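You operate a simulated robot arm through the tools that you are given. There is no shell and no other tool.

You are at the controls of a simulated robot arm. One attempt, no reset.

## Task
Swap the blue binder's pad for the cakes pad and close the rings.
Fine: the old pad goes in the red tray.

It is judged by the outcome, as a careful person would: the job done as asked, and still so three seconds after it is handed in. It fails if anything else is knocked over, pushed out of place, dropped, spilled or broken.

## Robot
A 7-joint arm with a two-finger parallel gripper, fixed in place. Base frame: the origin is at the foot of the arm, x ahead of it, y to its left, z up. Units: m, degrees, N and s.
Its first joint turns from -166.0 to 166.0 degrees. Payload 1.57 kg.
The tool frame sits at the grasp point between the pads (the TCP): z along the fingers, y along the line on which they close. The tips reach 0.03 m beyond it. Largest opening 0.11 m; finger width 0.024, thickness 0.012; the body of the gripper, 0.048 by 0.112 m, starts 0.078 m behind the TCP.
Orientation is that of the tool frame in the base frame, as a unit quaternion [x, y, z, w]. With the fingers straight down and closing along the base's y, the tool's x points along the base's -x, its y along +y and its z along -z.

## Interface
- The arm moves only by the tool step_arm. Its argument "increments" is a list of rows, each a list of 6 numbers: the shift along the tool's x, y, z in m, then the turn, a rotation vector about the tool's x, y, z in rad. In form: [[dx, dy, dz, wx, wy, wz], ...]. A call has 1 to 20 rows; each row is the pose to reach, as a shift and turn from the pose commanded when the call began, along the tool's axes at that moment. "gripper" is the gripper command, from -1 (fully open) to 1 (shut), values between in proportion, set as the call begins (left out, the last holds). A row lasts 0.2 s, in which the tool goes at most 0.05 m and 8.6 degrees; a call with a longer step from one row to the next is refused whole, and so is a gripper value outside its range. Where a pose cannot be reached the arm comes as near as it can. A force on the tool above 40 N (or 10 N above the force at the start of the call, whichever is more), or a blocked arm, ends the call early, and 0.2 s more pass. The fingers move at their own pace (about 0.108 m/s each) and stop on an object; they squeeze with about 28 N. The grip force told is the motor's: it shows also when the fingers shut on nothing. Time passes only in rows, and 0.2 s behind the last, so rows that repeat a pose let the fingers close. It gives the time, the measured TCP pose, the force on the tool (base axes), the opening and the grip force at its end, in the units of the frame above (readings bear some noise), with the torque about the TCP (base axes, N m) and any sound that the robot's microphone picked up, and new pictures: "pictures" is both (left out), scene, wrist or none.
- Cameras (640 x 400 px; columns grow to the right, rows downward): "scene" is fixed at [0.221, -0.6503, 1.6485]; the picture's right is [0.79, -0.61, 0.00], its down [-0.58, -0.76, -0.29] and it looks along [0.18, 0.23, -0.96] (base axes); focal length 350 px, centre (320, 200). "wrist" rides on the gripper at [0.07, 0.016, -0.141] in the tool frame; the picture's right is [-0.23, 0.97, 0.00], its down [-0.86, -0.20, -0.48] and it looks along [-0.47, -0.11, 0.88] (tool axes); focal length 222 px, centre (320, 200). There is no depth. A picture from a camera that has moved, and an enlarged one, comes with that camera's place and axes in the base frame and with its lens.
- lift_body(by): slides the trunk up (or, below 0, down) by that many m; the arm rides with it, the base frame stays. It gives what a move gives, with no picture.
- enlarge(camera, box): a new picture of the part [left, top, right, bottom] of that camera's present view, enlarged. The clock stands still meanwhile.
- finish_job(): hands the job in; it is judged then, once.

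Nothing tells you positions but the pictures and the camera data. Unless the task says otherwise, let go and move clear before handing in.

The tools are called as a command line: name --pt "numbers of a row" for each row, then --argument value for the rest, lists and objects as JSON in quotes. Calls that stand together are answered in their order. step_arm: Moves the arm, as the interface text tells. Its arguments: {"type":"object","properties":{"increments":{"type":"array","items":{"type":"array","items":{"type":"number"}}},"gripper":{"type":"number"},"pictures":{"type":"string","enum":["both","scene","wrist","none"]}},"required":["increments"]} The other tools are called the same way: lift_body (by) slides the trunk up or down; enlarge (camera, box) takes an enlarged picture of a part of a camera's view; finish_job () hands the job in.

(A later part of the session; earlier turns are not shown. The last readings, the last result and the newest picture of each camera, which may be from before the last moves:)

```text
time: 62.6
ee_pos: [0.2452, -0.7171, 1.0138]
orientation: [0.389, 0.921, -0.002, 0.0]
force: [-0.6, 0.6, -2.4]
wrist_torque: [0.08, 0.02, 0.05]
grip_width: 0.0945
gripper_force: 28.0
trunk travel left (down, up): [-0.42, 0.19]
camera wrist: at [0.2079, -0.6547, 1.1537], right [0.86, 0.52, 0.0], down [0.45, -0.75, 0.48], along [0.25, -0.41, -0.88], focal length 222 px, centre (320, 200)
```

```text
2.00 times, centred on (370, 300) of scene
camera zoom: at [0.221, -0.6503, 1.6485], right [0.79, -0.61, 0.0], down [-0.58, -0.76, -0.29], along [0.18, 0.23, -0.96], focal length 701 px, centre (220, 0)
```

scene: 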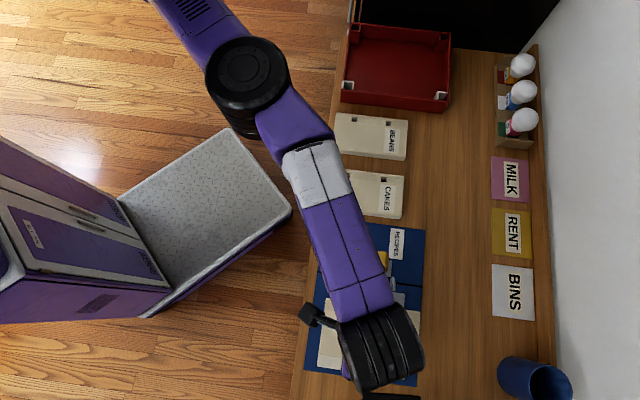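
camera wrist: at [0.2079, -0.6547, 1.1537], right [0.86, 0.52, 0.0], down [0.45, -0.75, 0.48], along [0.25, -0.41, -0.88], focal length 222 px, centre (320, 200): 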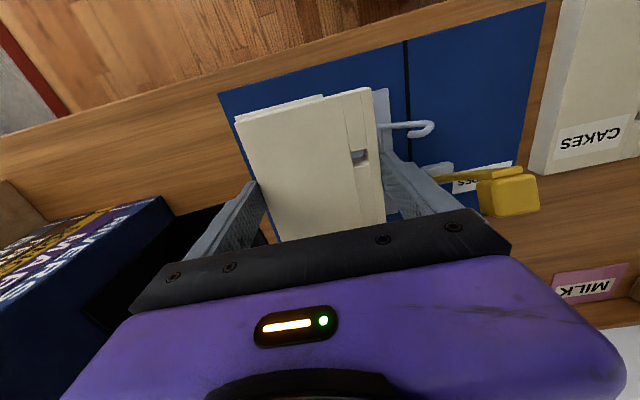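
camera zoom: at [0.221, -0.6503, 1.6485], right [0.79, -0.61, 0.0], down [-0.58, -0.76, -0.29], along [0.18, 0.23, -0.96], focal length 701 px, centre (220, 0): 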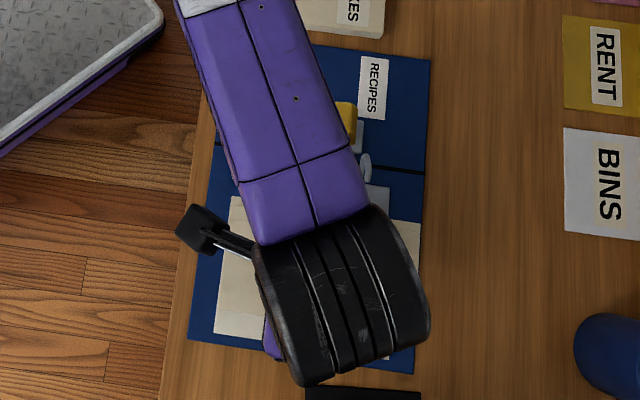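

The SOUPS pad is free of the posts (about 0.24 kg), and the pale spacer stays in the binder. I'll raise everything with the trunk so the pad passes above the upright lever, then carry it along the table to the red tray.

lift_body --by 0.1

step_arm --pt "-0.001 0.035 0 0 0 -0.005" --pt "-0.002 0.07 0 0 0 -0.01" --pt "-0.003 0.105 0 0 0 -0.015" --pt "-0.004 0.14 0 0 0 -0.015" --pt "-0.005 0.175 0 0 0 -0.015" --pt "-0.006 0.21 0 0 0 -0.015" --gripper 1 --pictures "both"

```text
time: 64.0
ee_pos: [0.2454, -0.7169, 1.1114]
orientation: [0.389, 0.921, 0.0, -0.001]
force: [-0.4, 0.3, -1.9]
wrist_torque: [0.08, 0.03, 0.01]
grip_width: 0.0945
gripper_force: 28.1
trunk travel left (down, up): [-0.52, 0.09]
```

```text
time: 65.3
ee_pos: [0.3993, -0.5751, 1.1146]
orientation: [0.382, 0.924, 0.0, 0.0]
force: [-0.5, -0.3, -2.5]
wrist_torque: [0.13, 0.02, 0.0]
grip_width: 0.0945
gripper_force: 27.5
trunk travel left (down, up): [-0.52, 0.09]
camera wrist: at [0.361, -0.5127, 1.2556], right [0.85, 0.53, 0.0], down [0.46, -0.75, 0.48], along [0.25, -0.41, -0.88], focal length 222 px, centre (320, 200)
```

scene: 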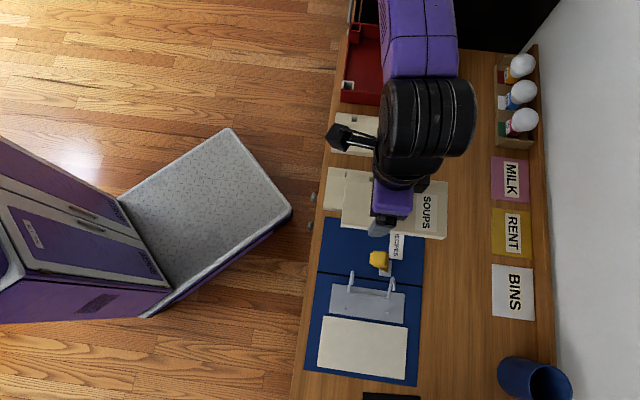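
wrist: 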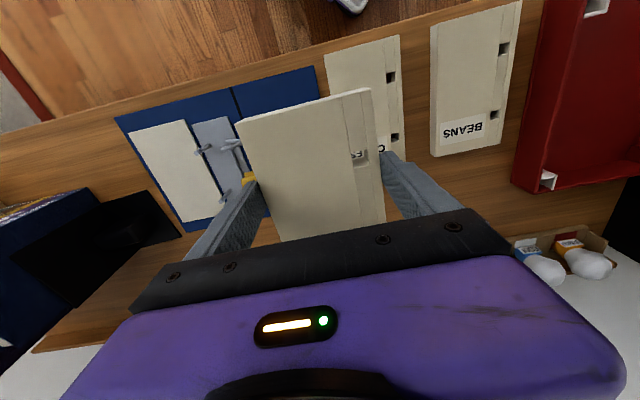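

The pad is clear of the binder and the lever is untouched. I'll continue along the table toward the tray.

step_arm --pt "-0.001 0.04 0 0 0 0" --pt "-0.002 0.08 0 0 0 0" --pt "-0.003 0.12 0 0 0 0" --pt "-0.004 0.16 0 0 0 0" --pt "-0.006 0.2 0 0 0 0" --pt "-0.008 0.24 0 0 0 0" --gripper 1 --pictures "both"

enlarge --camera "scene" --box '[290, 200, 450, 400]'

```text
time: 66.8
ee_pos: [0.5792, -0.4128, 1.1133]
orientation: [0.383, 0.924, -0.001, -0.001]
force: [0.7, 0.1, -2.8]
wrist_torque: [0.12, 0.04, 0.01]
grip_width: 0.0946
gripper_force: 28.0
trunk travel left (down, up): [-0.52, 0.09]
camera wrist: at [0.5412, -0.3523, 1.255], right [0.85, 0.53, 0.0], down [0.46, -0.75, 0.48], along [0.25, -0.41, -0.88], focal length 222 px, centre (320, 200)
```

scene: 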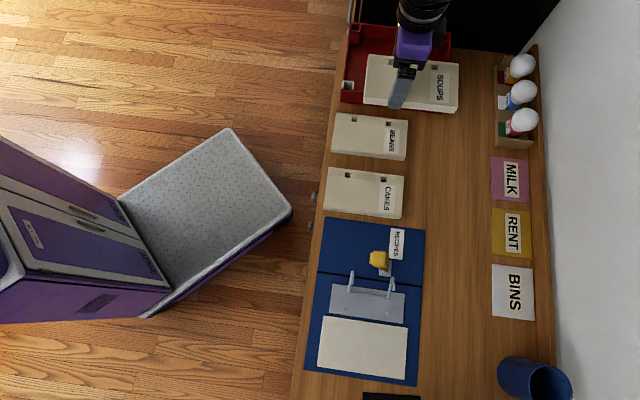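
wrist: 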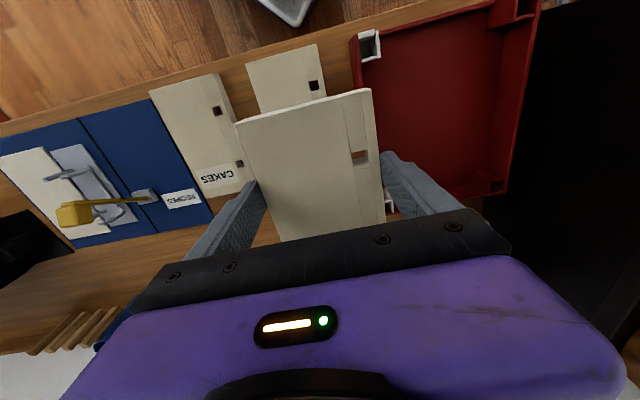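

```text
2.00 times, centred on (370, 300) of scene
camera zoom: at [0.221, -0.6503, 1.6485], right [0.79, -0.61, 0.0], down [-0.58, -0.76, -0.29], along [0.18, 0.23, -0.96], focal length 701 px, centre (220, 0)
```

zoom: 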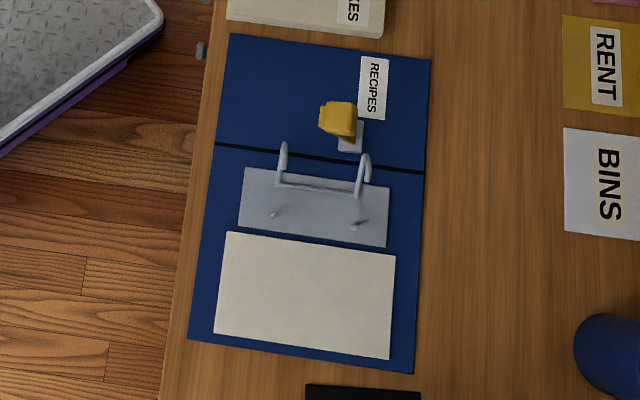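

The tray interior spans roughly e1 0.615–0.83 and e2 −0.355 to −0.20. I'll move over its centre.

step_arm --pt "0.001 0.04 0 0 0 0" --pt "0.002 0.08 0 0 0 0" --pt "0.003 0.12 0 0 0 0" --pt "0.003 0.157 0 0 0 0" --gripper 1 --pictures "both"

enlarge --camera "wrist" --box '[160, 0, 480, 200]'

```text
time: 67.8
ee_pos: [0.6832, -0.2993, 1.1108]
orientation: [0.383, 0.924, -0.001, 0.0]
force: [1.0, -1.3, -3.2]
wrist_torque: [0.07, 0.07, 0.0]
grip_width: 0.0945
gripper_force: 28.6
trunk travel left (down, up): [-0.52, 0.09]
camera wrist: at [0.6464, -0.2374, 1.2517], right [0.85, 0.53, 0.0], down [0.46, -0.75, 0.48], along [0.25, -0.41, -0.88], focal length 222 px, centre (320, 200)
```

scene: 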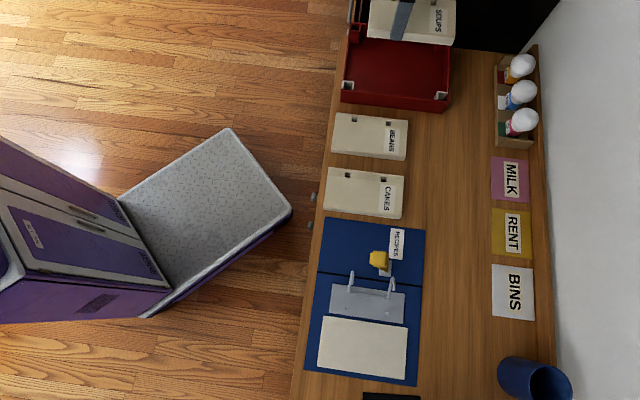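
wrist: 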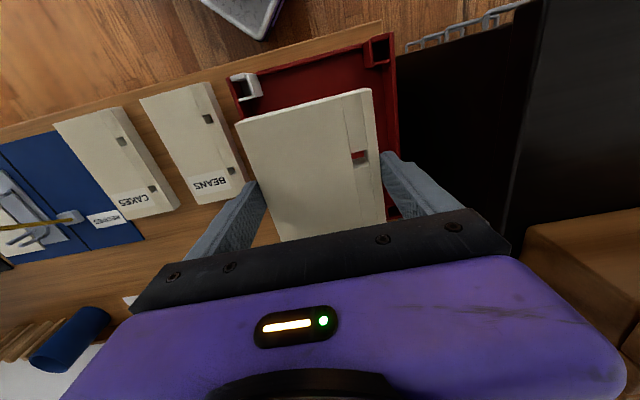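

```text
2.00 times, centred on (320, 100) of wrist
camera zoom: at [0.6464, -0.2374, 1.2517], right [0.85, 0.53, 0.0], down [0.46, -0.75, 0.48], along [0.25, -0.41, -0.88], focal length 444 px, centre (320, 400)
```

zoom: 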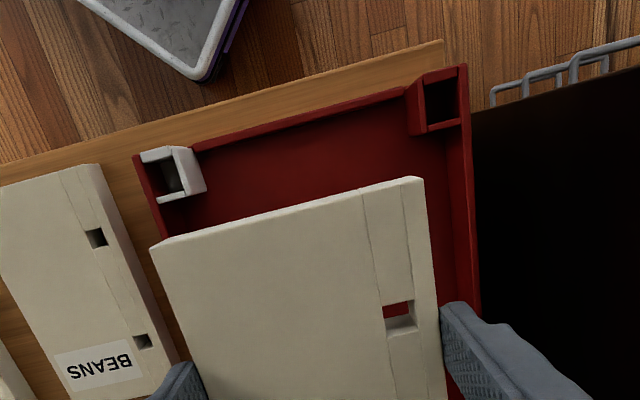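

The pad is over the tray (rim z≈0.94). I'll shift 6 mm to centre it, then lower with the trunk and finish with the arm.

step_arm --pt "0 0.003 0 0 0 0" --pt "-0.001 0.006 0 0 0 0" --gripper 1 --pictures "none"

lift_body --by -0.1

enlarge --camera "wrist" --box '[160, 0, 480, 200]'

enlarge --camera "scene" --box '[320, 0, 480, 120]'

```text
time: 68.3
ee_pos: [0.6897, -0.2932, 1.1131]
orientation: [0.381, 0.924, -0.001, 0.001]
force: [0.2, -0.2, -2.4]
wrist_torque: [0.06, 0.04, 0.01]
grip_width: 0.0947
gripper_force: 28.3
trunk travel left (down, up): [-0.52, 0.09]
```

```text
time: 69.7
ee_pos: [0.6895, -0.2945, 1.0111]
orientation: [0.382, 0.924, -0.001, 0.0]
force: [0.3, -0.4, -3.2]
wrist_torque: [0.01, 0.02, 0.01]
grip_width: 0.0944
gripper_force: 28.5
trunk travel left (down, up): [-0.42, 0.19]
```

```text
2.00 times, centred on (320, 100) of wrist
camera zoom: at [0.6505, -0.2324, 1.1526], right [0.85, 0.53, 0.0], down [0.47, -0.74, 0.48], along [0.25, -0.41, -0.88], focal length 444 px, centre (320, 400)
```

zoom: 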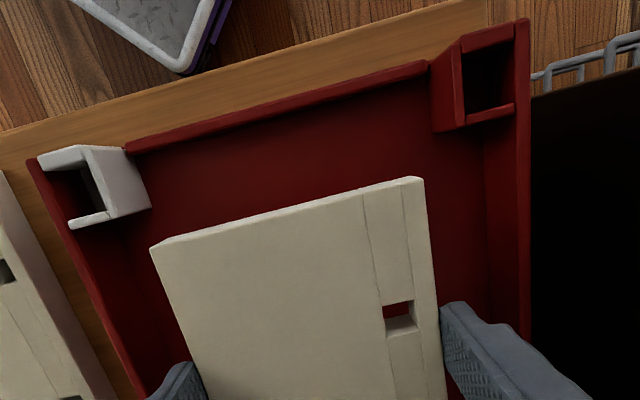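

```text
3.33 times, centred on (400, 60) of scene
camera zoom: at [0.221, -0.6503, 1.6485], right [0.79, -0.61, 0.0], down [-0.58, -0.76, -0.29], along [0.18, 0.23, -0.96], focal length 1168 px, centre (53, 667)
```

zoom: 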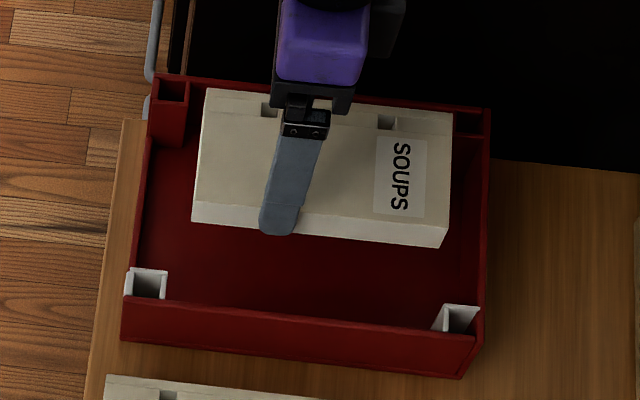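

The pad is nicely centred over the tray. I'll lower it in.

step_arm --pt "0 0 0.02 0 0 0" --pt "0 0 0.04 0 0 0" --pt "0 0 0.056 0 0 0" --pt "0 0 0.062 0 0 0" --gripper 1 --pictures "none"

```text
time: 70.7
ee_pos: [0.69, -0.2949, 0.948]
orientation: [0.382, 0.924, -0.001, -0.001]
force: [0.2, -0.3, -1.8]
wrist_torque: [0.08, 0.05, -0.02]
grip_width: 0.0946
gripper_force: 27.8
trunk travel left (down, up): [-0.42, 0.19]
```

step_arm --pt "0 0 0.003 0 0 0" --pt "0 0 0.006 0 0 0" --gripper 1 --pictures "scene"

enlarge --camera "scene" --box '[320, 0, 480, 120]'

```text
time: 71.3
ee_pos: [0.6892, -0.2957, 0.9438]
orientation: [0.382, 0.924, 0.0, 0.001]
force: [0.2, 3.5, 16.0]
wrist_torque: [0.53, 0.42, -0.07]
grip_width: 0.0948
gripper_force: 27.8
trunk travel left (down, up): [-0.42, 0.19]
```

scene: 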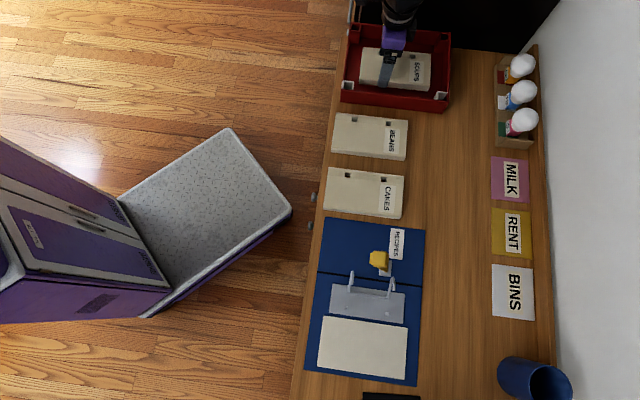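

```text
3.33 times, centred on (400, 60) of scene
camera zoom: at [0.221, -0.6503, 1.6485], right [0.79, -0.61, 0.0], down [-0.58, -0.76, -0.29], along [0.18, 0.23, -0.96], focal length 1168 px, centre (53, 667)
```

zoom: 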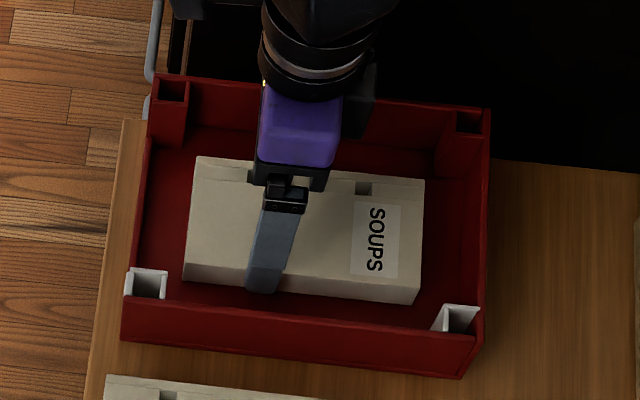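

The pad is resting on the tray floor. I'll ease off the pressure, release and lift away.

step_arm --pt "0 0 -0.002 0 0 0" --gripper 1 --pictures "none"

step_arm --pt "0 0 0 0 0 0" --pt "0 0 0 0 0 0" --pt "0 0 -0.03 0 0 0" --pt "0 0 -0.065 0 0 0" --pt "0 0 -0.1 0 0 0" --gripper -1 --pictures "both"

enlarge --camera "scene" --box '[320, 0, 480, 120]'

```text
time: 71.7
ee_pos: [0.6896, -0.2942, 0.945]
orientation: [0.383, 0.924, -0.001, 0.001]
force: [2.0, -3.4, 8.8]
wrist_torque: [0.3, -0.26, -0.03]
grip_width: 0.0945
gripper_force: 27.8
trunk travel left (down, up): [-0.42, 0.19]
```

```text
time: 72.9
ee_pos: [0.6902, -0.2954, 1.0421]
orientation: [0.382, 0.924, -0.001, 0.0]
force: [-0.3, 0.4, 0.3]
wrist_torque: [0.0, 0.06, 0.0]
grip_width: 0.1099
gripper_force: 0.1
trunk travel left (down, up): [-0.42, 0.19]
camera wrist: at [0.6514, -0.2326, 1.1843], right [0.85, 0.53, 0.0], down [0.47, -0.74, 0.48], along [0.25, -0.41, -0.88], focal length 222 px, centre (320, 200)
```

scene: 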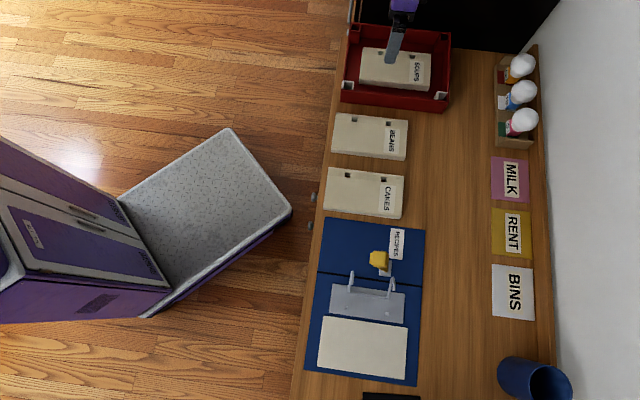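
wrist: 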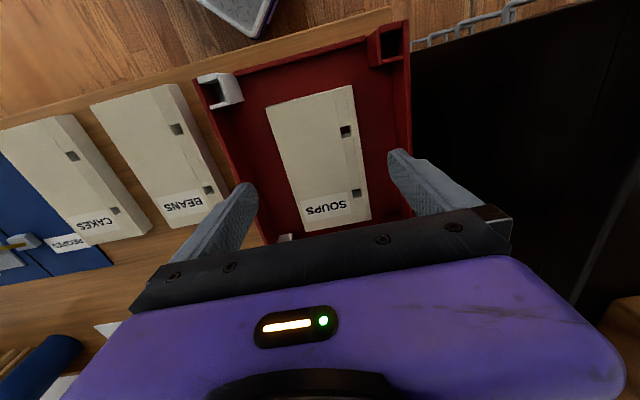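

```text
3.33 times, centred on (400, 60) of scene
camera zoom: at [0.221, -0.6503, 1.6485], right [0.79, -0.61, 0.0], down [-0.58, -0.76, -0.29], along [0.18, 0.23, -0.96], focal length 1168 px, centre (53, 667)
```

zoom: 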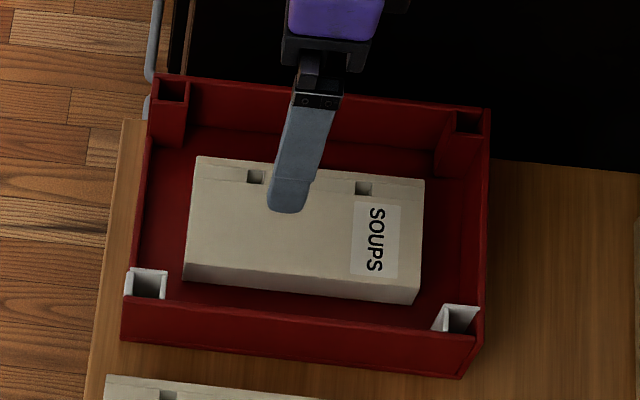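

SOUPS is in the red tray. Next I'll return along the table to hover over the CAKES pad, at e1≈0.654 and e2≈0.05. Gripping it at the same relative spot as SOUPS will let me reuse the same placing pose.

step_arm --pt "0.005 -0.041 0 0 0 0" --pt "0.011 -0.082 0 0 0 0" --pt "0.016 -0.123 0 0 0 0" --pt "0.022 -0.164 0 0 0 0" --pt "0.027 -0.205 0 0 0 0" --pt "0.032 -0.246 0 0 0 0" --pt "0.038 -0.287 0.01 0 0 0" --pt "0.043 -0.3286 0.03 0 0 0" --gripper -1 --pictures "both"

enlarge --camera "wrist" --box '[190, 60, 450, 222]'

```text
time: 74.7
ee_pos: [0.4259, -0.4969, 1.0152]
orientation: [0.381, 0.925, -0.002, 0.0]
force: [0.6, 0.0, 0.2]
wrist_torque: [-0.05, 0.03, 0.0]
grip_width: 0.11
gripper_force: 0.1
trunk travel left (down, up): [-0.42, 0.19]
camera wrist: at [0.3883, -0.4347, 1.1567], right [0.85, 0.53, 0.0], down [0.47, -0.74, 0.48], along [0.25, -0.41, -0.88], focal length 222 px, centre (320, 200)
```

scene: 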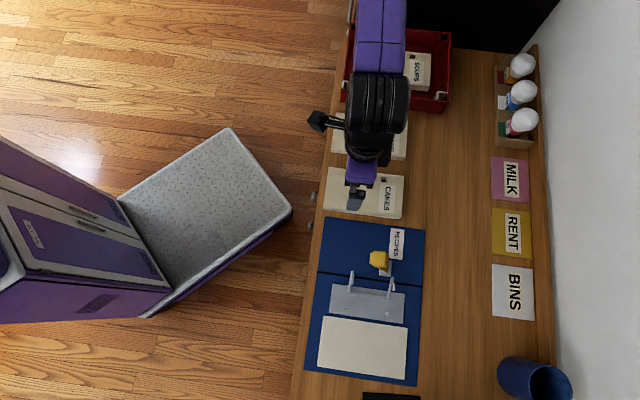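
wrist: 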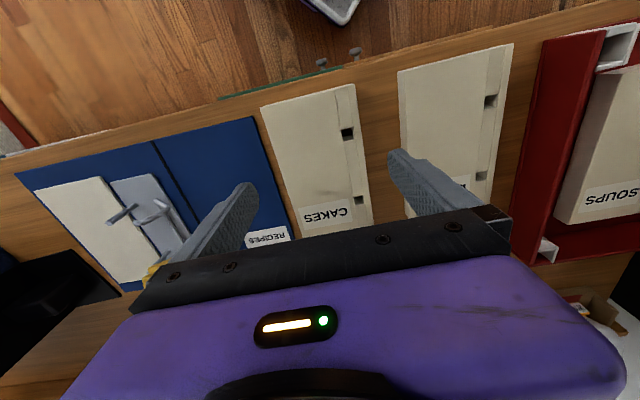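

```text
2.46 times, centred on (320, 141) of wrist
camera zoom: at [0.3883, -0.4347, 1.1567], right [0.85, 0.53, 0.0], down [0.47, -0.74, 0.48], along [0.25, -0.41, -0.88], focal length 547 px, centre (320, 345)
```

zoom: 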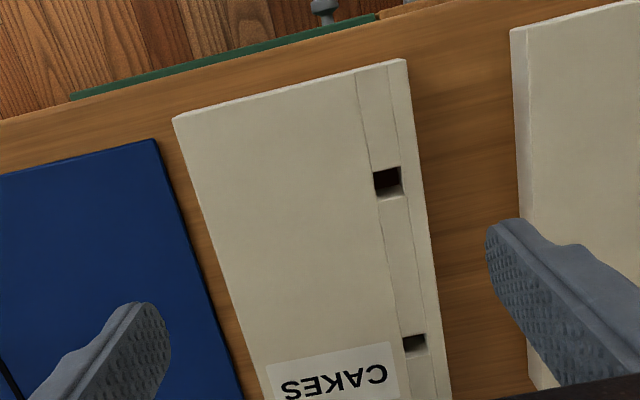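

CAKES is square to the table and in place, and I'm within 2 mm of the grip point. I'll narrow the fingers to 103 mm and descend around it.

step_arm --pt "0.001 0.001 0.02 0 0 0" --pt "0.0017 0.001 0.045 0 0 0" --pt "0.0017 0.001 0.065 0 0 0" --pt "0.0017 0.001 0.078 0 0 0" --gripper -0.87 --pictures "wrist"

enlarge --camera "wrist" --box '[190, 70, 450, 232]'

```text
time: 75.7
ee_pos: [0.427, -0.4938, 0.9397]
orientation: [0.382, 0.924, -0.001, -0.001]
force: [-0.7, 0.5, 0.2]
wrist_torque: [-0.03, -0.02, 0.0]
grip_width: 0.1026
gripper_force: 0.0
trunk travel left (down, up): [-0.42, 0.19]
camera wrist: at [0.3885, -0.4322, 1.0811], right [0.85, 0.53, 0.0], down [0.47, -0.74, 0.48], along [0.25, -0.41, -0.88], focal length 222 px, centre (320, 200)
```

wrist: 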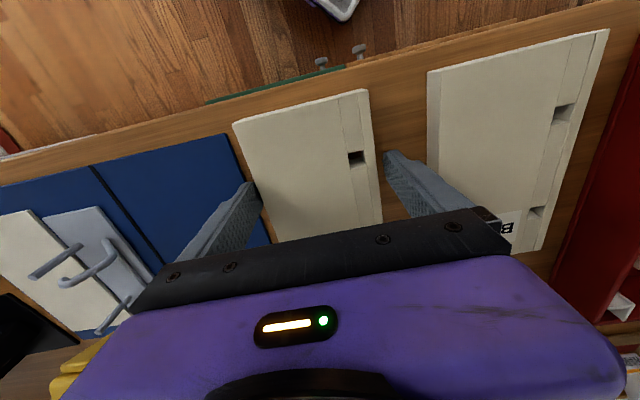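

```text
2.46 times, centred on (320, 151) of wrist
camera zoom: at [0.3885, -0.4322, 1.0811], right [0.85, 0.53, 0.0], down [0.47, -0.74, 0.48], along [0.25, -0.41, -0.88], focal length 547 px, centre (320, 321)
```

zoom: 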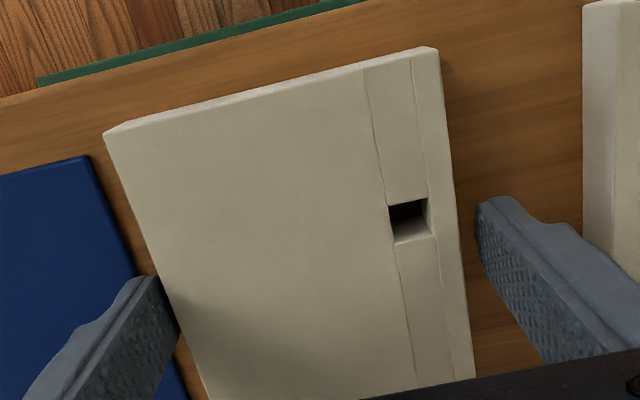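

CAKES sits about 2.5 mm toward the left finger. I'll centre on it and go down the last few millimetres.

step_arm --pt "0 -0.0025 0 0 0 0" --pt "0 -0.0025 0.004 0 0 0" --pt "0 -0.0025 0.004 0 0 0" --gripper -0.87 --pictures "none"

step_arm --pt "0 0 0 0 0 0" --pt "0 0 0 0 0 0" --pt "0 0 0 0 0 0" --gripper 1 --pictures "wrist"

enlarge --camera "wrist" --box '[190, 70, 450, 232]'

```text
time: 76.5
ee_pos: [0.4244, -0.4958, 0.935]
orientation: [0.382, 0.924, 0.0, 0.0]
force: [-0.3, 0.7, 0.1]
wrist_torque: [0.0, 0.01, 0.03]
grip_width: 0.1026
gripper_force: 0.2
trunk travel left (down, up): [-0.42, 0.19]
```

```text
time: 77.3
ee_pos: [0.4253, -0.4954, 0.9345]
orientation: [0.381, 0.925, -0.001, 0.0]
force: [0.6, 0.9, 1.0]
wrist_torque: [0.19, -0.11, 0.04]
grip_width: 0.0943
gripper_force: 27.3
trunk travel left (down, up): [-0.42, 0.19]
camera wrist: at [0.3858, -0.4342, 1.0759], right [0.85, 0.53, 0.0], down [0.47, -0.74, 0.48], along [0.25, -0.41, -0.88], focal length 222 px, centre (320, 200)
```

wrist: 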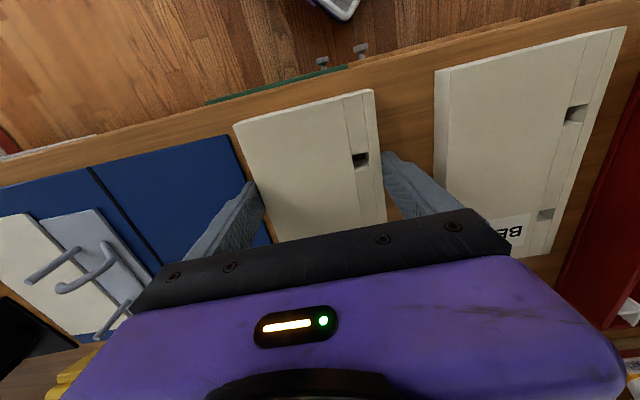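

```text
2.46 times, centred on (320, 151) of wrist
camera zoom: at [0.3858, -0.4342, 1.0759], right [0.85, 0.53, 0.0], down [0.47, -0.74, 0.48], along [0.25, -0.41, -0.88], focal length 547 px, centre (320, 321)
```

zoom: 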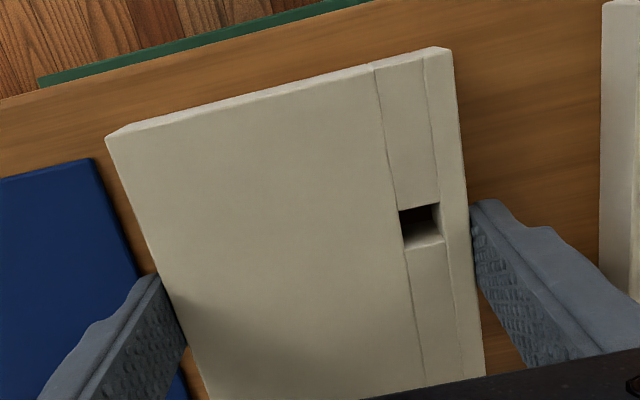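

CAKES is gripped with the same end offset as SOUPS (57 mm from the robot-side edge). Before moving, I'll measure the now-exposed posts from the scene camera and the current wrist view.

enlarge --camera "scene" --box '[320, 265, 416, 325]'

enlarge --camera "wrist" --box '[0, 200, 160, 350]'

```text
6.67 times, centred on (368, 295) of scene
camera zoom: at [0.221, -0.6503, 1.6485], right [0.79, -0.61, 0.0], down [-0.58, -0.76, -0.29], along [0.18, 0.23, -0.96], focal length 2335 px, centre (0, -433)
```

zoom: 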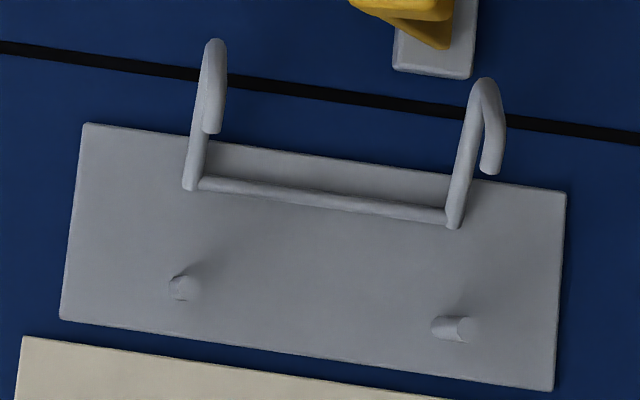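

```text
2.67 times, centred on (80, 275) of wrist
camera zoom: at [0.3858, -0.4342, 1.0759], right [0.85, 0.53, 0.0], down [0.47, -0.74, 0.48], along [0.25, -0.41, -0.88], focal length 592 px, centre (960, 0)
```

zoom: 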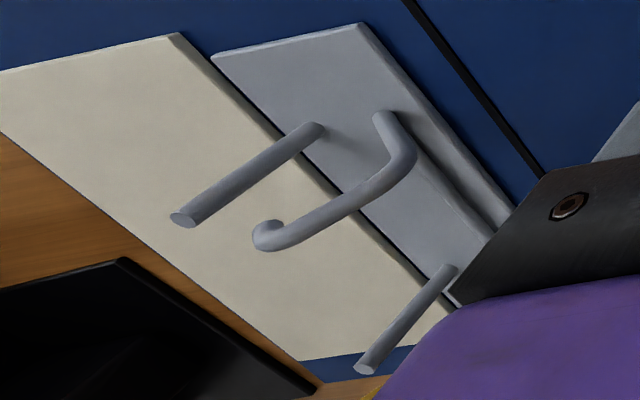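

The post tops are at z≈0.949, with the robot-side post at about (0.262, -0.682). CAKES' first hole sits 13 mm toward the robot and 33 mm toward the spine from the TCP. I'll lift CAKES, raise the trunk to clear the lever, and carry it over the binder.

step_arm --pt "0 0 -0.015 0 0 0" --pt "0 0 -0.035 0 0 0" --pt "0 0 -0.055 0 0 0" --pt "0 0 -0.076 0 0 0" --gripper 1 --pictures "wrist"

lift_body --by 0.1

enlarge --camera "wrist" --box '[190, 70, 450, 232]'

```text
time: 78.3
ee_pos: [0.4244, -0.4955, 1.0083]
orientation: [0.382, 0.924, 0.0, 0.0]
force: [0.6, 0.1, -2.6]
wrist_torque: [0.0, 0.07, 0.02]
grip_width: 0.0944
gripper_force: 27.8
trunk travel left (down, up): [-0.42, 0.19]
camera wrist: at [0.386, -0.434, 1.15], right [0.85, 0.53, 0.0], down [0.47, -0.74, 0.48], along [0.25, -0.41, -0.88], focal length 222 px, centre (320, 200)
```

wrist: 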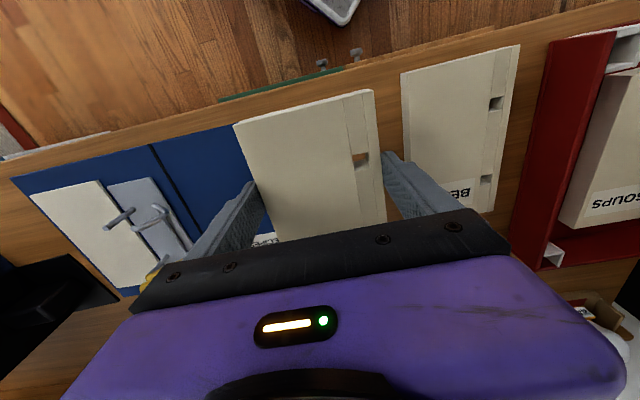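

```text
time: 79.6
ee_pos: [0.4236, -0.4954, 1.1084]
orientation: [0.382, 0.924, -0.001, -0.001]
force: [0.1, -0.6, -2.1]
wrist_torque: [0.11, 0.07, -0.03]
grip_width: 0.0947
gripper_force: 27.5
trunk travel left (down, up): [-0.52, 0.09]
```

```text
2.46 times, centred on (320, 151) of wrist
camera zoom: at [0.3859, -0.4341, 1.2499], right [0.85, 0.53, 0.0], down [0.47, -0.74, 0.48], along [0.25, -0.41, -0.88], focal length 547 px, centre (320, 321)
```

zoom: 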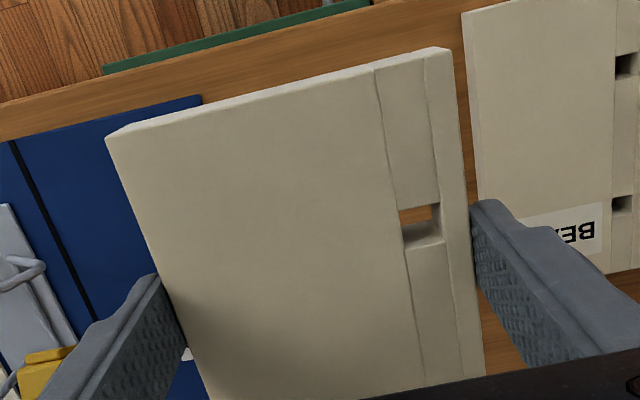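

CAKES is held firmly with no slip. I'll carry it over the lever to above the posts.

step_arm --pt "-0.004 -0.035 0 0 0 0.002" --pt "-0.008 -0.07 0 0 0 0.004" --pt "-0.012 -0.105 0 0 0 0.006" --pt "-0.016 -0.14 0 0 0 0.008" --pt "-0.02 -0.175 0 0 0 0.01" --pt "-0.024 -0.21 0 0 0 0.012" --pt "-0.028 -0.245 0 0 0 0.014" --pt "-0.0307 -0.2794 0 0 0 0.015" --pt "-0.0307 -0.2794 0 0 0 0.015" --gripper 1 --pictures "both"

enlarge --camera "scene" --box '[290, 200, 450, 400]'

```text
time: 81.6
ee_pos: [0.2473, -0.7159, 1.1064]
orientation: [0.39, 0.921, 0.0, 0.0]
force: [-0.4, 0.1, -3.1]
wrist_torque: [0.01, 0.02, 0.01]
grip_width: 0.0946
gripper_force: 27.4
trunk travel left (down, up): [-0.52, 0.09]
camera wrist: at [0.2087, -0.6529, 1.2487], right [0.86, 0.51, 0.0], down [0.45, -0.75, 0.48], along [0.25, -0.41, -0.88], focal length 222 px, centre (320, 200)
```

scene: 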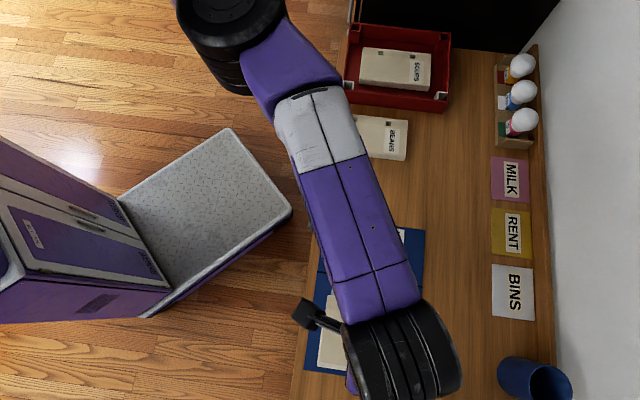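
wrist: 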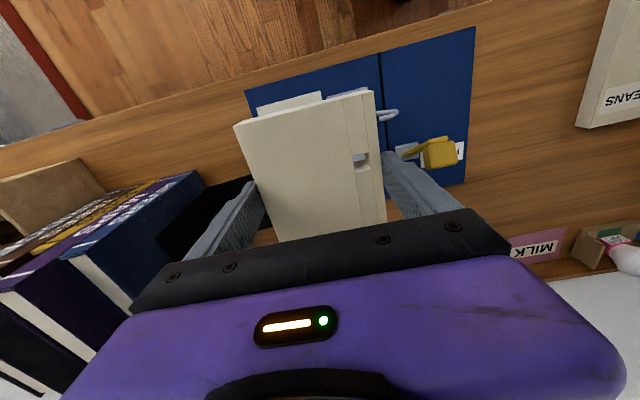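

```text
2.00 times, centred on (370, 300) of scene
camera zoom: at [0.221, -0.6503, 1.6485], right [0.79, -0.61, 0.0], down [-0.58, -0.76, -0.29], along [0.18, 0.23, -0.96], focal length 701 px, centre (220, 0)
```

zoom: 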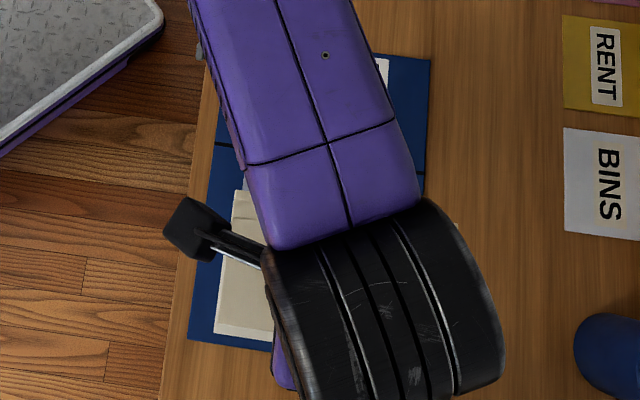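

I'm over the posts within about 1 mm. I'll lower the trunk by 0.1 m, which leaves the pad about 15 mm above the post tops, then check.

lift_body --by -0.1

enlarge --camera "wrist" --box '[190, 70, 450, 232]'

enlarge --camera "wrist" --box '[320, 110, 400, 190]'

```text
time: 82.9
ee_pos: [0.2469, -0.7158, 1.0069]
orientation: [0.39, 0.921, -0.001, 0.0]
force: [0.6, -0.5, -2.4]
wrist_torque: [0.06, 0.03, 0.03]
grip_width: 0.0945
gripper_force: 27.9
trunk travel left (down, up): [-0.42, 0.19]
```

```text
2.46 times, centred on (320, 151) of wrist
camera zoom: at [0.2096, -0.6531, 1.1487], right [0.86, 0.52, 0.0], down [0.45, -0.75, 0.48], along [0.25, -0.41, -0.88], focal length 547 px, centre (320, 321)
```

zoom: 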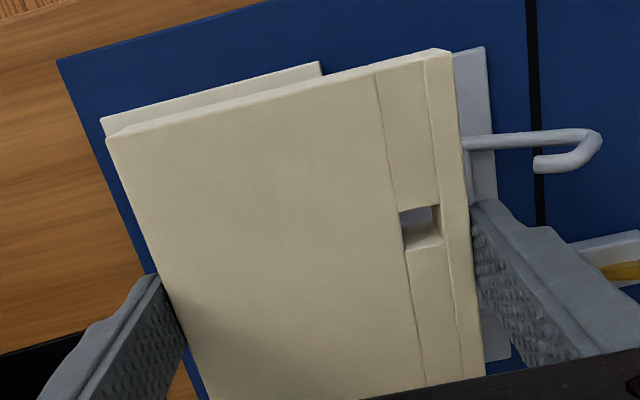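

```text
5.00 times, centred on (360, 150) of wrist
camera zoom: at [0.2096, -0.6531, 1.1487], right [0.86, 0.52, 0.0], down [0.45, -0.75, 0.48], along [0.25, -0.41, -0.88], focal length 1111 px, centre (120, 450)
```

zoom: 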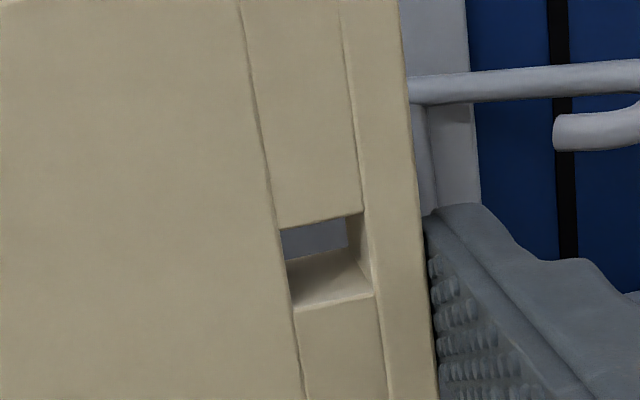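

step_arm --pt "0 0.0013 0.008 0 0 0" --pt "0 0.0013 0.015 0 0 0" --pt "0 0.0013 0.019 0 0 0" --pt "0 0.0013 0.022 0 0 0" --gripper 1 --pictures "none"

enlarge --camera "wrist" --box '[320, 110, 400, 190]'

```text
time: 83.9
ee_pos: [0.2468, -0.7148, 0.984]
orientation: [0.389, 0.921, 0.0, 0.0]
force: [-0.6, 0.5, -1.8]
wrist_torque: [0.05, 0.05, -0.02]
grip_width: 0.0944
gripper_force: 28.1
trunk travel left (down, up): [-0.42, 0.19]
```

```text
5.00 times, centred on (360, 150) of wrist
camera zoom: at [0.2095, -0.6524, 1.1259], right [0.86, 0.52, 0.0], down [0.45, -0.75, 0.48], along [0.25, -0.41, -0.88], focal length 1111 px, centre (120, 450)
```

zoom: 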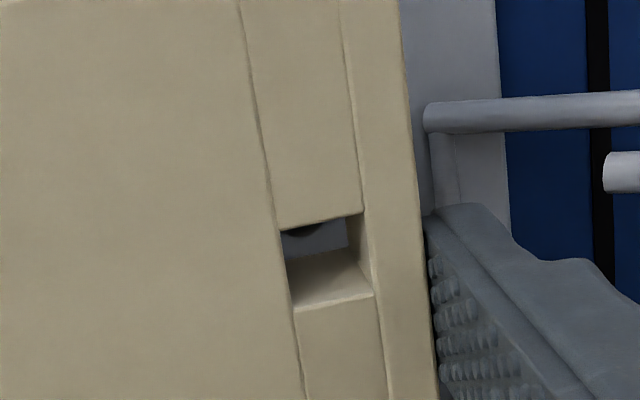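

There's no contact yet, and a round post end now shows inside the hole. I'll lower a little more and look again.

step_arm --pt "0 0 0.004 0 0 0" --pt "0 0 0.008 0 0 0" --gripper 1 --pictures "none"

enlarge --camera "wrist" --box '[320, 110, 400, 190]'

```text
time: 84.5
ee_pos: [0.2495, -0.7157, 0.976]
orientation: [0.389, 0.921, -0.001, 0.002]
force: [0.1, 0.6, -3.1]
wrist_torque: [0.06, 0.05, 0.0]
grip_width: 0.0946
gripper_force: 27.9
trunk travel left (down, up): [-0.42, 0.19]
```

```text
5.00 times, centred on (360, 150) of wrist
camera zoom: at [0.2104, -0.653, 1.1179], right [0.86, 0.52, 0.0], down [0.45, -0.75, 0.48], along [0.25, -0.41, -0.88], focal length 1111 px, centre (120, 450)
```

zoom: 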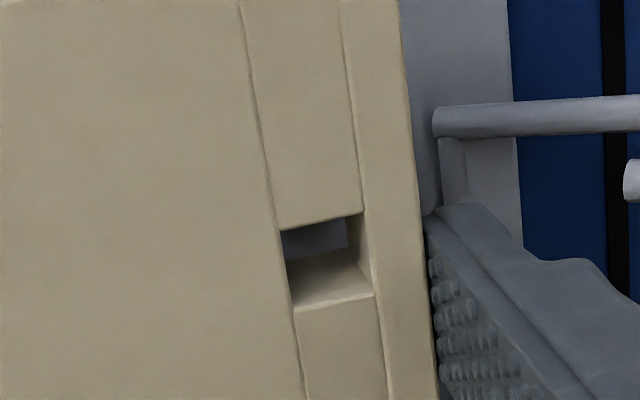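

There's still no contact force even though the pad bottom is below the post tops, so the posts should be entering the holes. I'll continue down gently and confirm.

step_arm --pt "0 0 0.004 0 0 0" --pt "0 0 0.008 0 0 0" --gripper 1 --pictures "wrist"

enlarge --camera "wrist" --box '[320, 110, 400, 190]'

```text
time: 85.1
ee_pos: [0.2479, -0.7158, 0.9686]
orientation: [0.389, 0.921, -0.001, 0.0]
force: [-0.2, 0.3, -2.1]
wrist_torque: [0.06, 0.07, 0.02]
grip_width: 0.0948
gripper_force: 28.0
trunk travel left (down, up): [-0.42, 0.19]
camera wrist: at [0.2104, -0.6528, 1.1103], right [0.86, 0.52, 0.0], down [0.45, -0.75, 0.48], along [0.25, -0.41, -0.88], focal length 222 px, centre (320, 200)
```

wrist: 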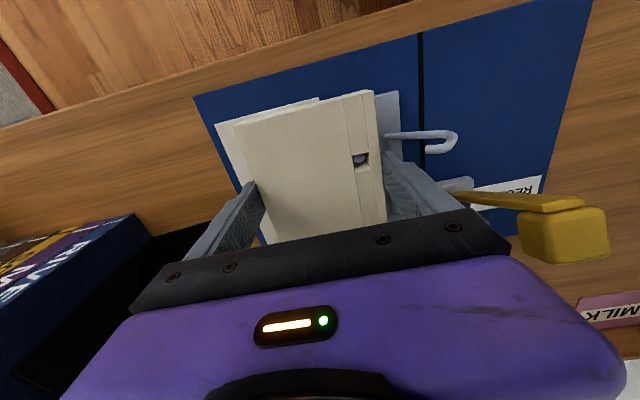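

```text
5.00 times, centred on (360, 150) of wrist
camera zoom: at [0.2104, -0.6528, 1.1103], right [0.86, 0.52, 0.0], down [0.45, -0.75, 0.48], along [0.25, -0.41, -0.88], focal length 1111 px, centre (120, 450)
```

zoom: 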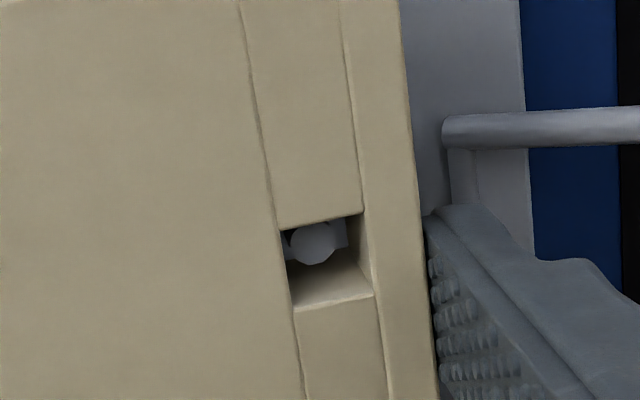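

The post is now clearly visible, centred in the hole within about 0.5 mm. I'll continue lowering until the pad seats.

step_arm --pt "0 0 0.006 0 0 0" --pt "0 0 0.012 0 0 0" --pt "0 0 0.018 0 0 0" --pt "0 0 0.021 0 0 0" --gripper 1 --pictures "none"

enlarge --camera "wrist" --box '[190, 70, 450, 232]'

```text
time: 86.1
ee_pos: [0.2475, -0.7148, 0.9494]
orientation: [0.388, 0.922, 0.0, -0.001]
force: [0.0, -0.1, -2.3]
wrist_torque: [0.05, 0.05, 0.0]
grip_width: 0.0945
gripper_force: 28.1
trunk travel left (down, up): [-0.42, 0.19]
```

```text
2.46 times, centred on (320, 151) of wrist
camera zoom: at [0.2103, -0.6523, 1.0902], right [0.86, 0.52, 0.0], down [0.45, -0.75, 0.48], along [0.25, -0.41, -0.88], focal length 547 px, centre (320, 321)
```

zoom: 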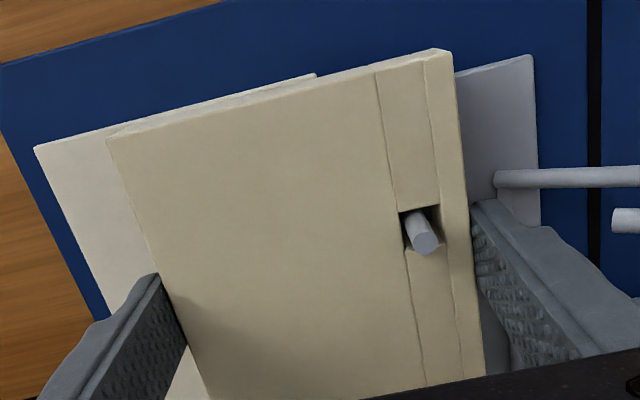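

The post now protrudes through the hole. I'll lower the last few millimetres until it seats.

step_arm --pt "0 0 0.003 0 0 0" --pt "0 0 0.006 0 0 0" --gripper 1 --pictures "none"

```text
time: 86.7
ee_pos: [0.2483, -0.7154, 0.943]
orientation: [0.389, 0.921, 0.0, 0.0]
force: [-0.3, 0.8, 2.3]
wrist_torque: [0.14, -0.15, 0.06]
grip_width: 0.0947
gripper_force: 27.5
trunk travel left (down, up): [-0.42, 0.19]
```

Contact: the pad is seated. I'll open just enough to release, avoiding the hinge bar, and lift straight up.

step_arm --pt "0 0 0 0 0 0" --pt "0 0 0 0 0 0" --pt "0 0 -0.01 0 0 0" --pt "0 0 -0.025 0 0 0" --gripper -0.79 --pictures "wrist"

enlarge --camera "wrist" --box '[190, 70, 450, 232]'

```text
time: 87.7
ee_pos: [0.2495, -0.715, 0.9687]
orientation: [0.388, 0.922, -0.001, -0.001]
force: [-0.5, 0.0, -0.1]
wrist_torque: [-0.04, 0.0, 0.02]
grip_width: 0.0984
gripper_force: 0.0
trunk travel left (down, up): [-0.42, 0.19]
camera wrist: at [0.2113, -0.6523, 1.1095], right [0.86, 0.52, 0.0], down [0.45, -0.75, 0.48], along [0.25, -0.41, -0.88], focal length 222 px, centre (320, 200)
```

wrist: 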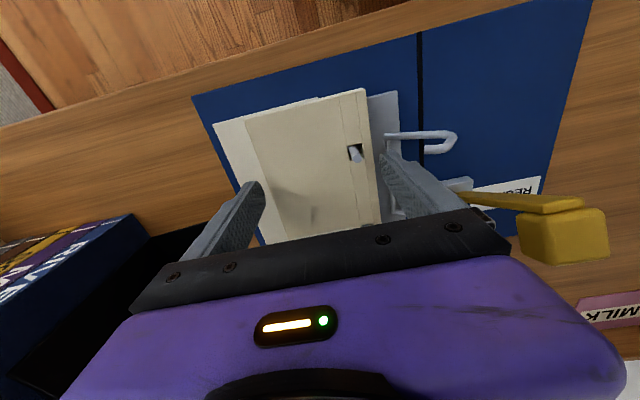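

```text
2.46 times, centred on (320, 151) of wrist
camera zoom: at [0.2113, -0.6523, 1.1095], right [0.86, 0.52, 0.0], down [0.45, -0.75, 0.48], along [0.25, -0.41, -0.88], focal length 547 px, centre (320, 321)
```

zoom: 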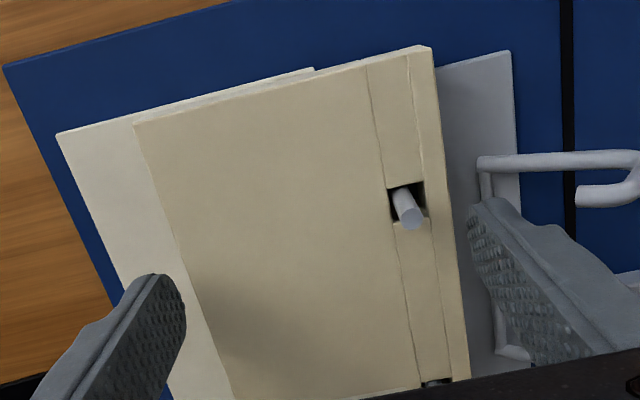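

CAKES stays on the posts. I'll raise up, retreat toward the robot side, and check both posts and the whole scene.

step_arm --pt "0 0 -0.03 0 0 0" --pt "0 0 -0.06 0 0 0" --pt "0.03 0 -0.06 0 0 0" --pt "0.06 0 -0.06 0 0 0" --pt "0.08 0 -0.06 0 0 0" --gripper -0.79 --pictures "both"

enlarge --camera "scene" --box '[290, 200, 450, 400]'

enlarge --camera "scene" --box '[320, 265, 416, 325]'

```text
time: 88.9
ee_pos: [0.1941, -0.656, 1.0264]
orientation: [0.388, 0.922, 0.0, 0.0]
force: [0.2, 0.2, -0.3]
wrist_torque: [-0.02, 0.03, -0.01]
grip_width: 0.0984
gripper_force: 0.1
trunk travel left (down, up): [-0.42, 0.19]
camera wrist: at [0.1559, -0.5935, 1.1677], right [0.86, 0.52, 0.0], down [0.45, -0.75, 0.48], along [0.25, -0.41, -0.88], focal length 222 px, centre (320, 200)
```

scene: 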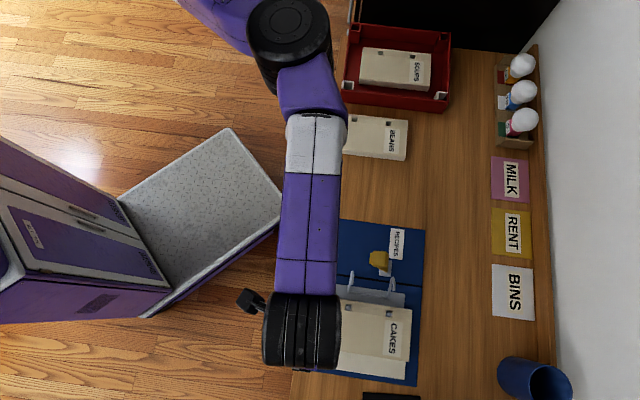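
wrist: 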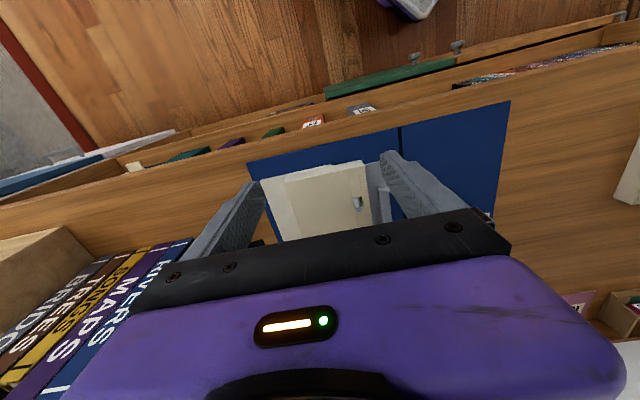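

```text
2.00 times, centred on (370, 300) of scene
camera zoom: at [0.221, -0.6503, 1.6485], right [0.79, -0.61, 0.0], down [-0.58, -0.76, -0.29], along [0.18, 0.23, -0.96], focal length 701 px, centre (220, 0)
```

zoom: 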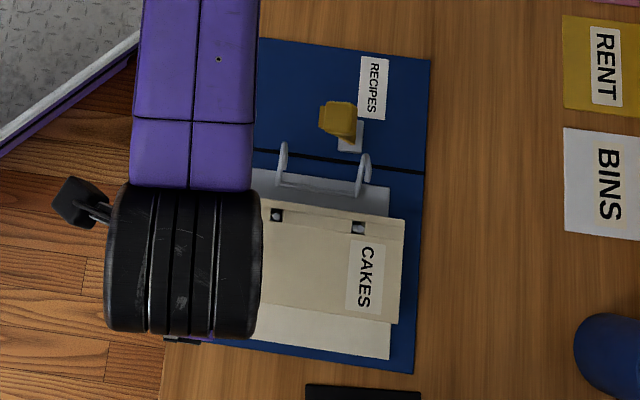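

```text
6.67 times, centred on (368, 295) of scene
camera zoom: at [0.221, -0.6503, 1.6485], right [0.79, -0.61, 0.0], down [-0.58, -0.76, -0.29], along [0.18, 0.23, -0.96], focal length 2335 px, centre (0, -433)
```

zoom: 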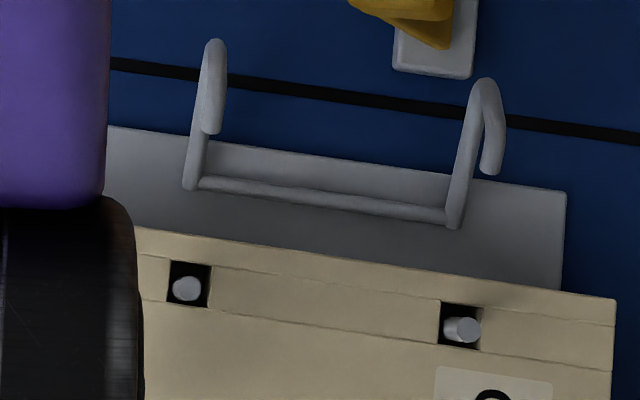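

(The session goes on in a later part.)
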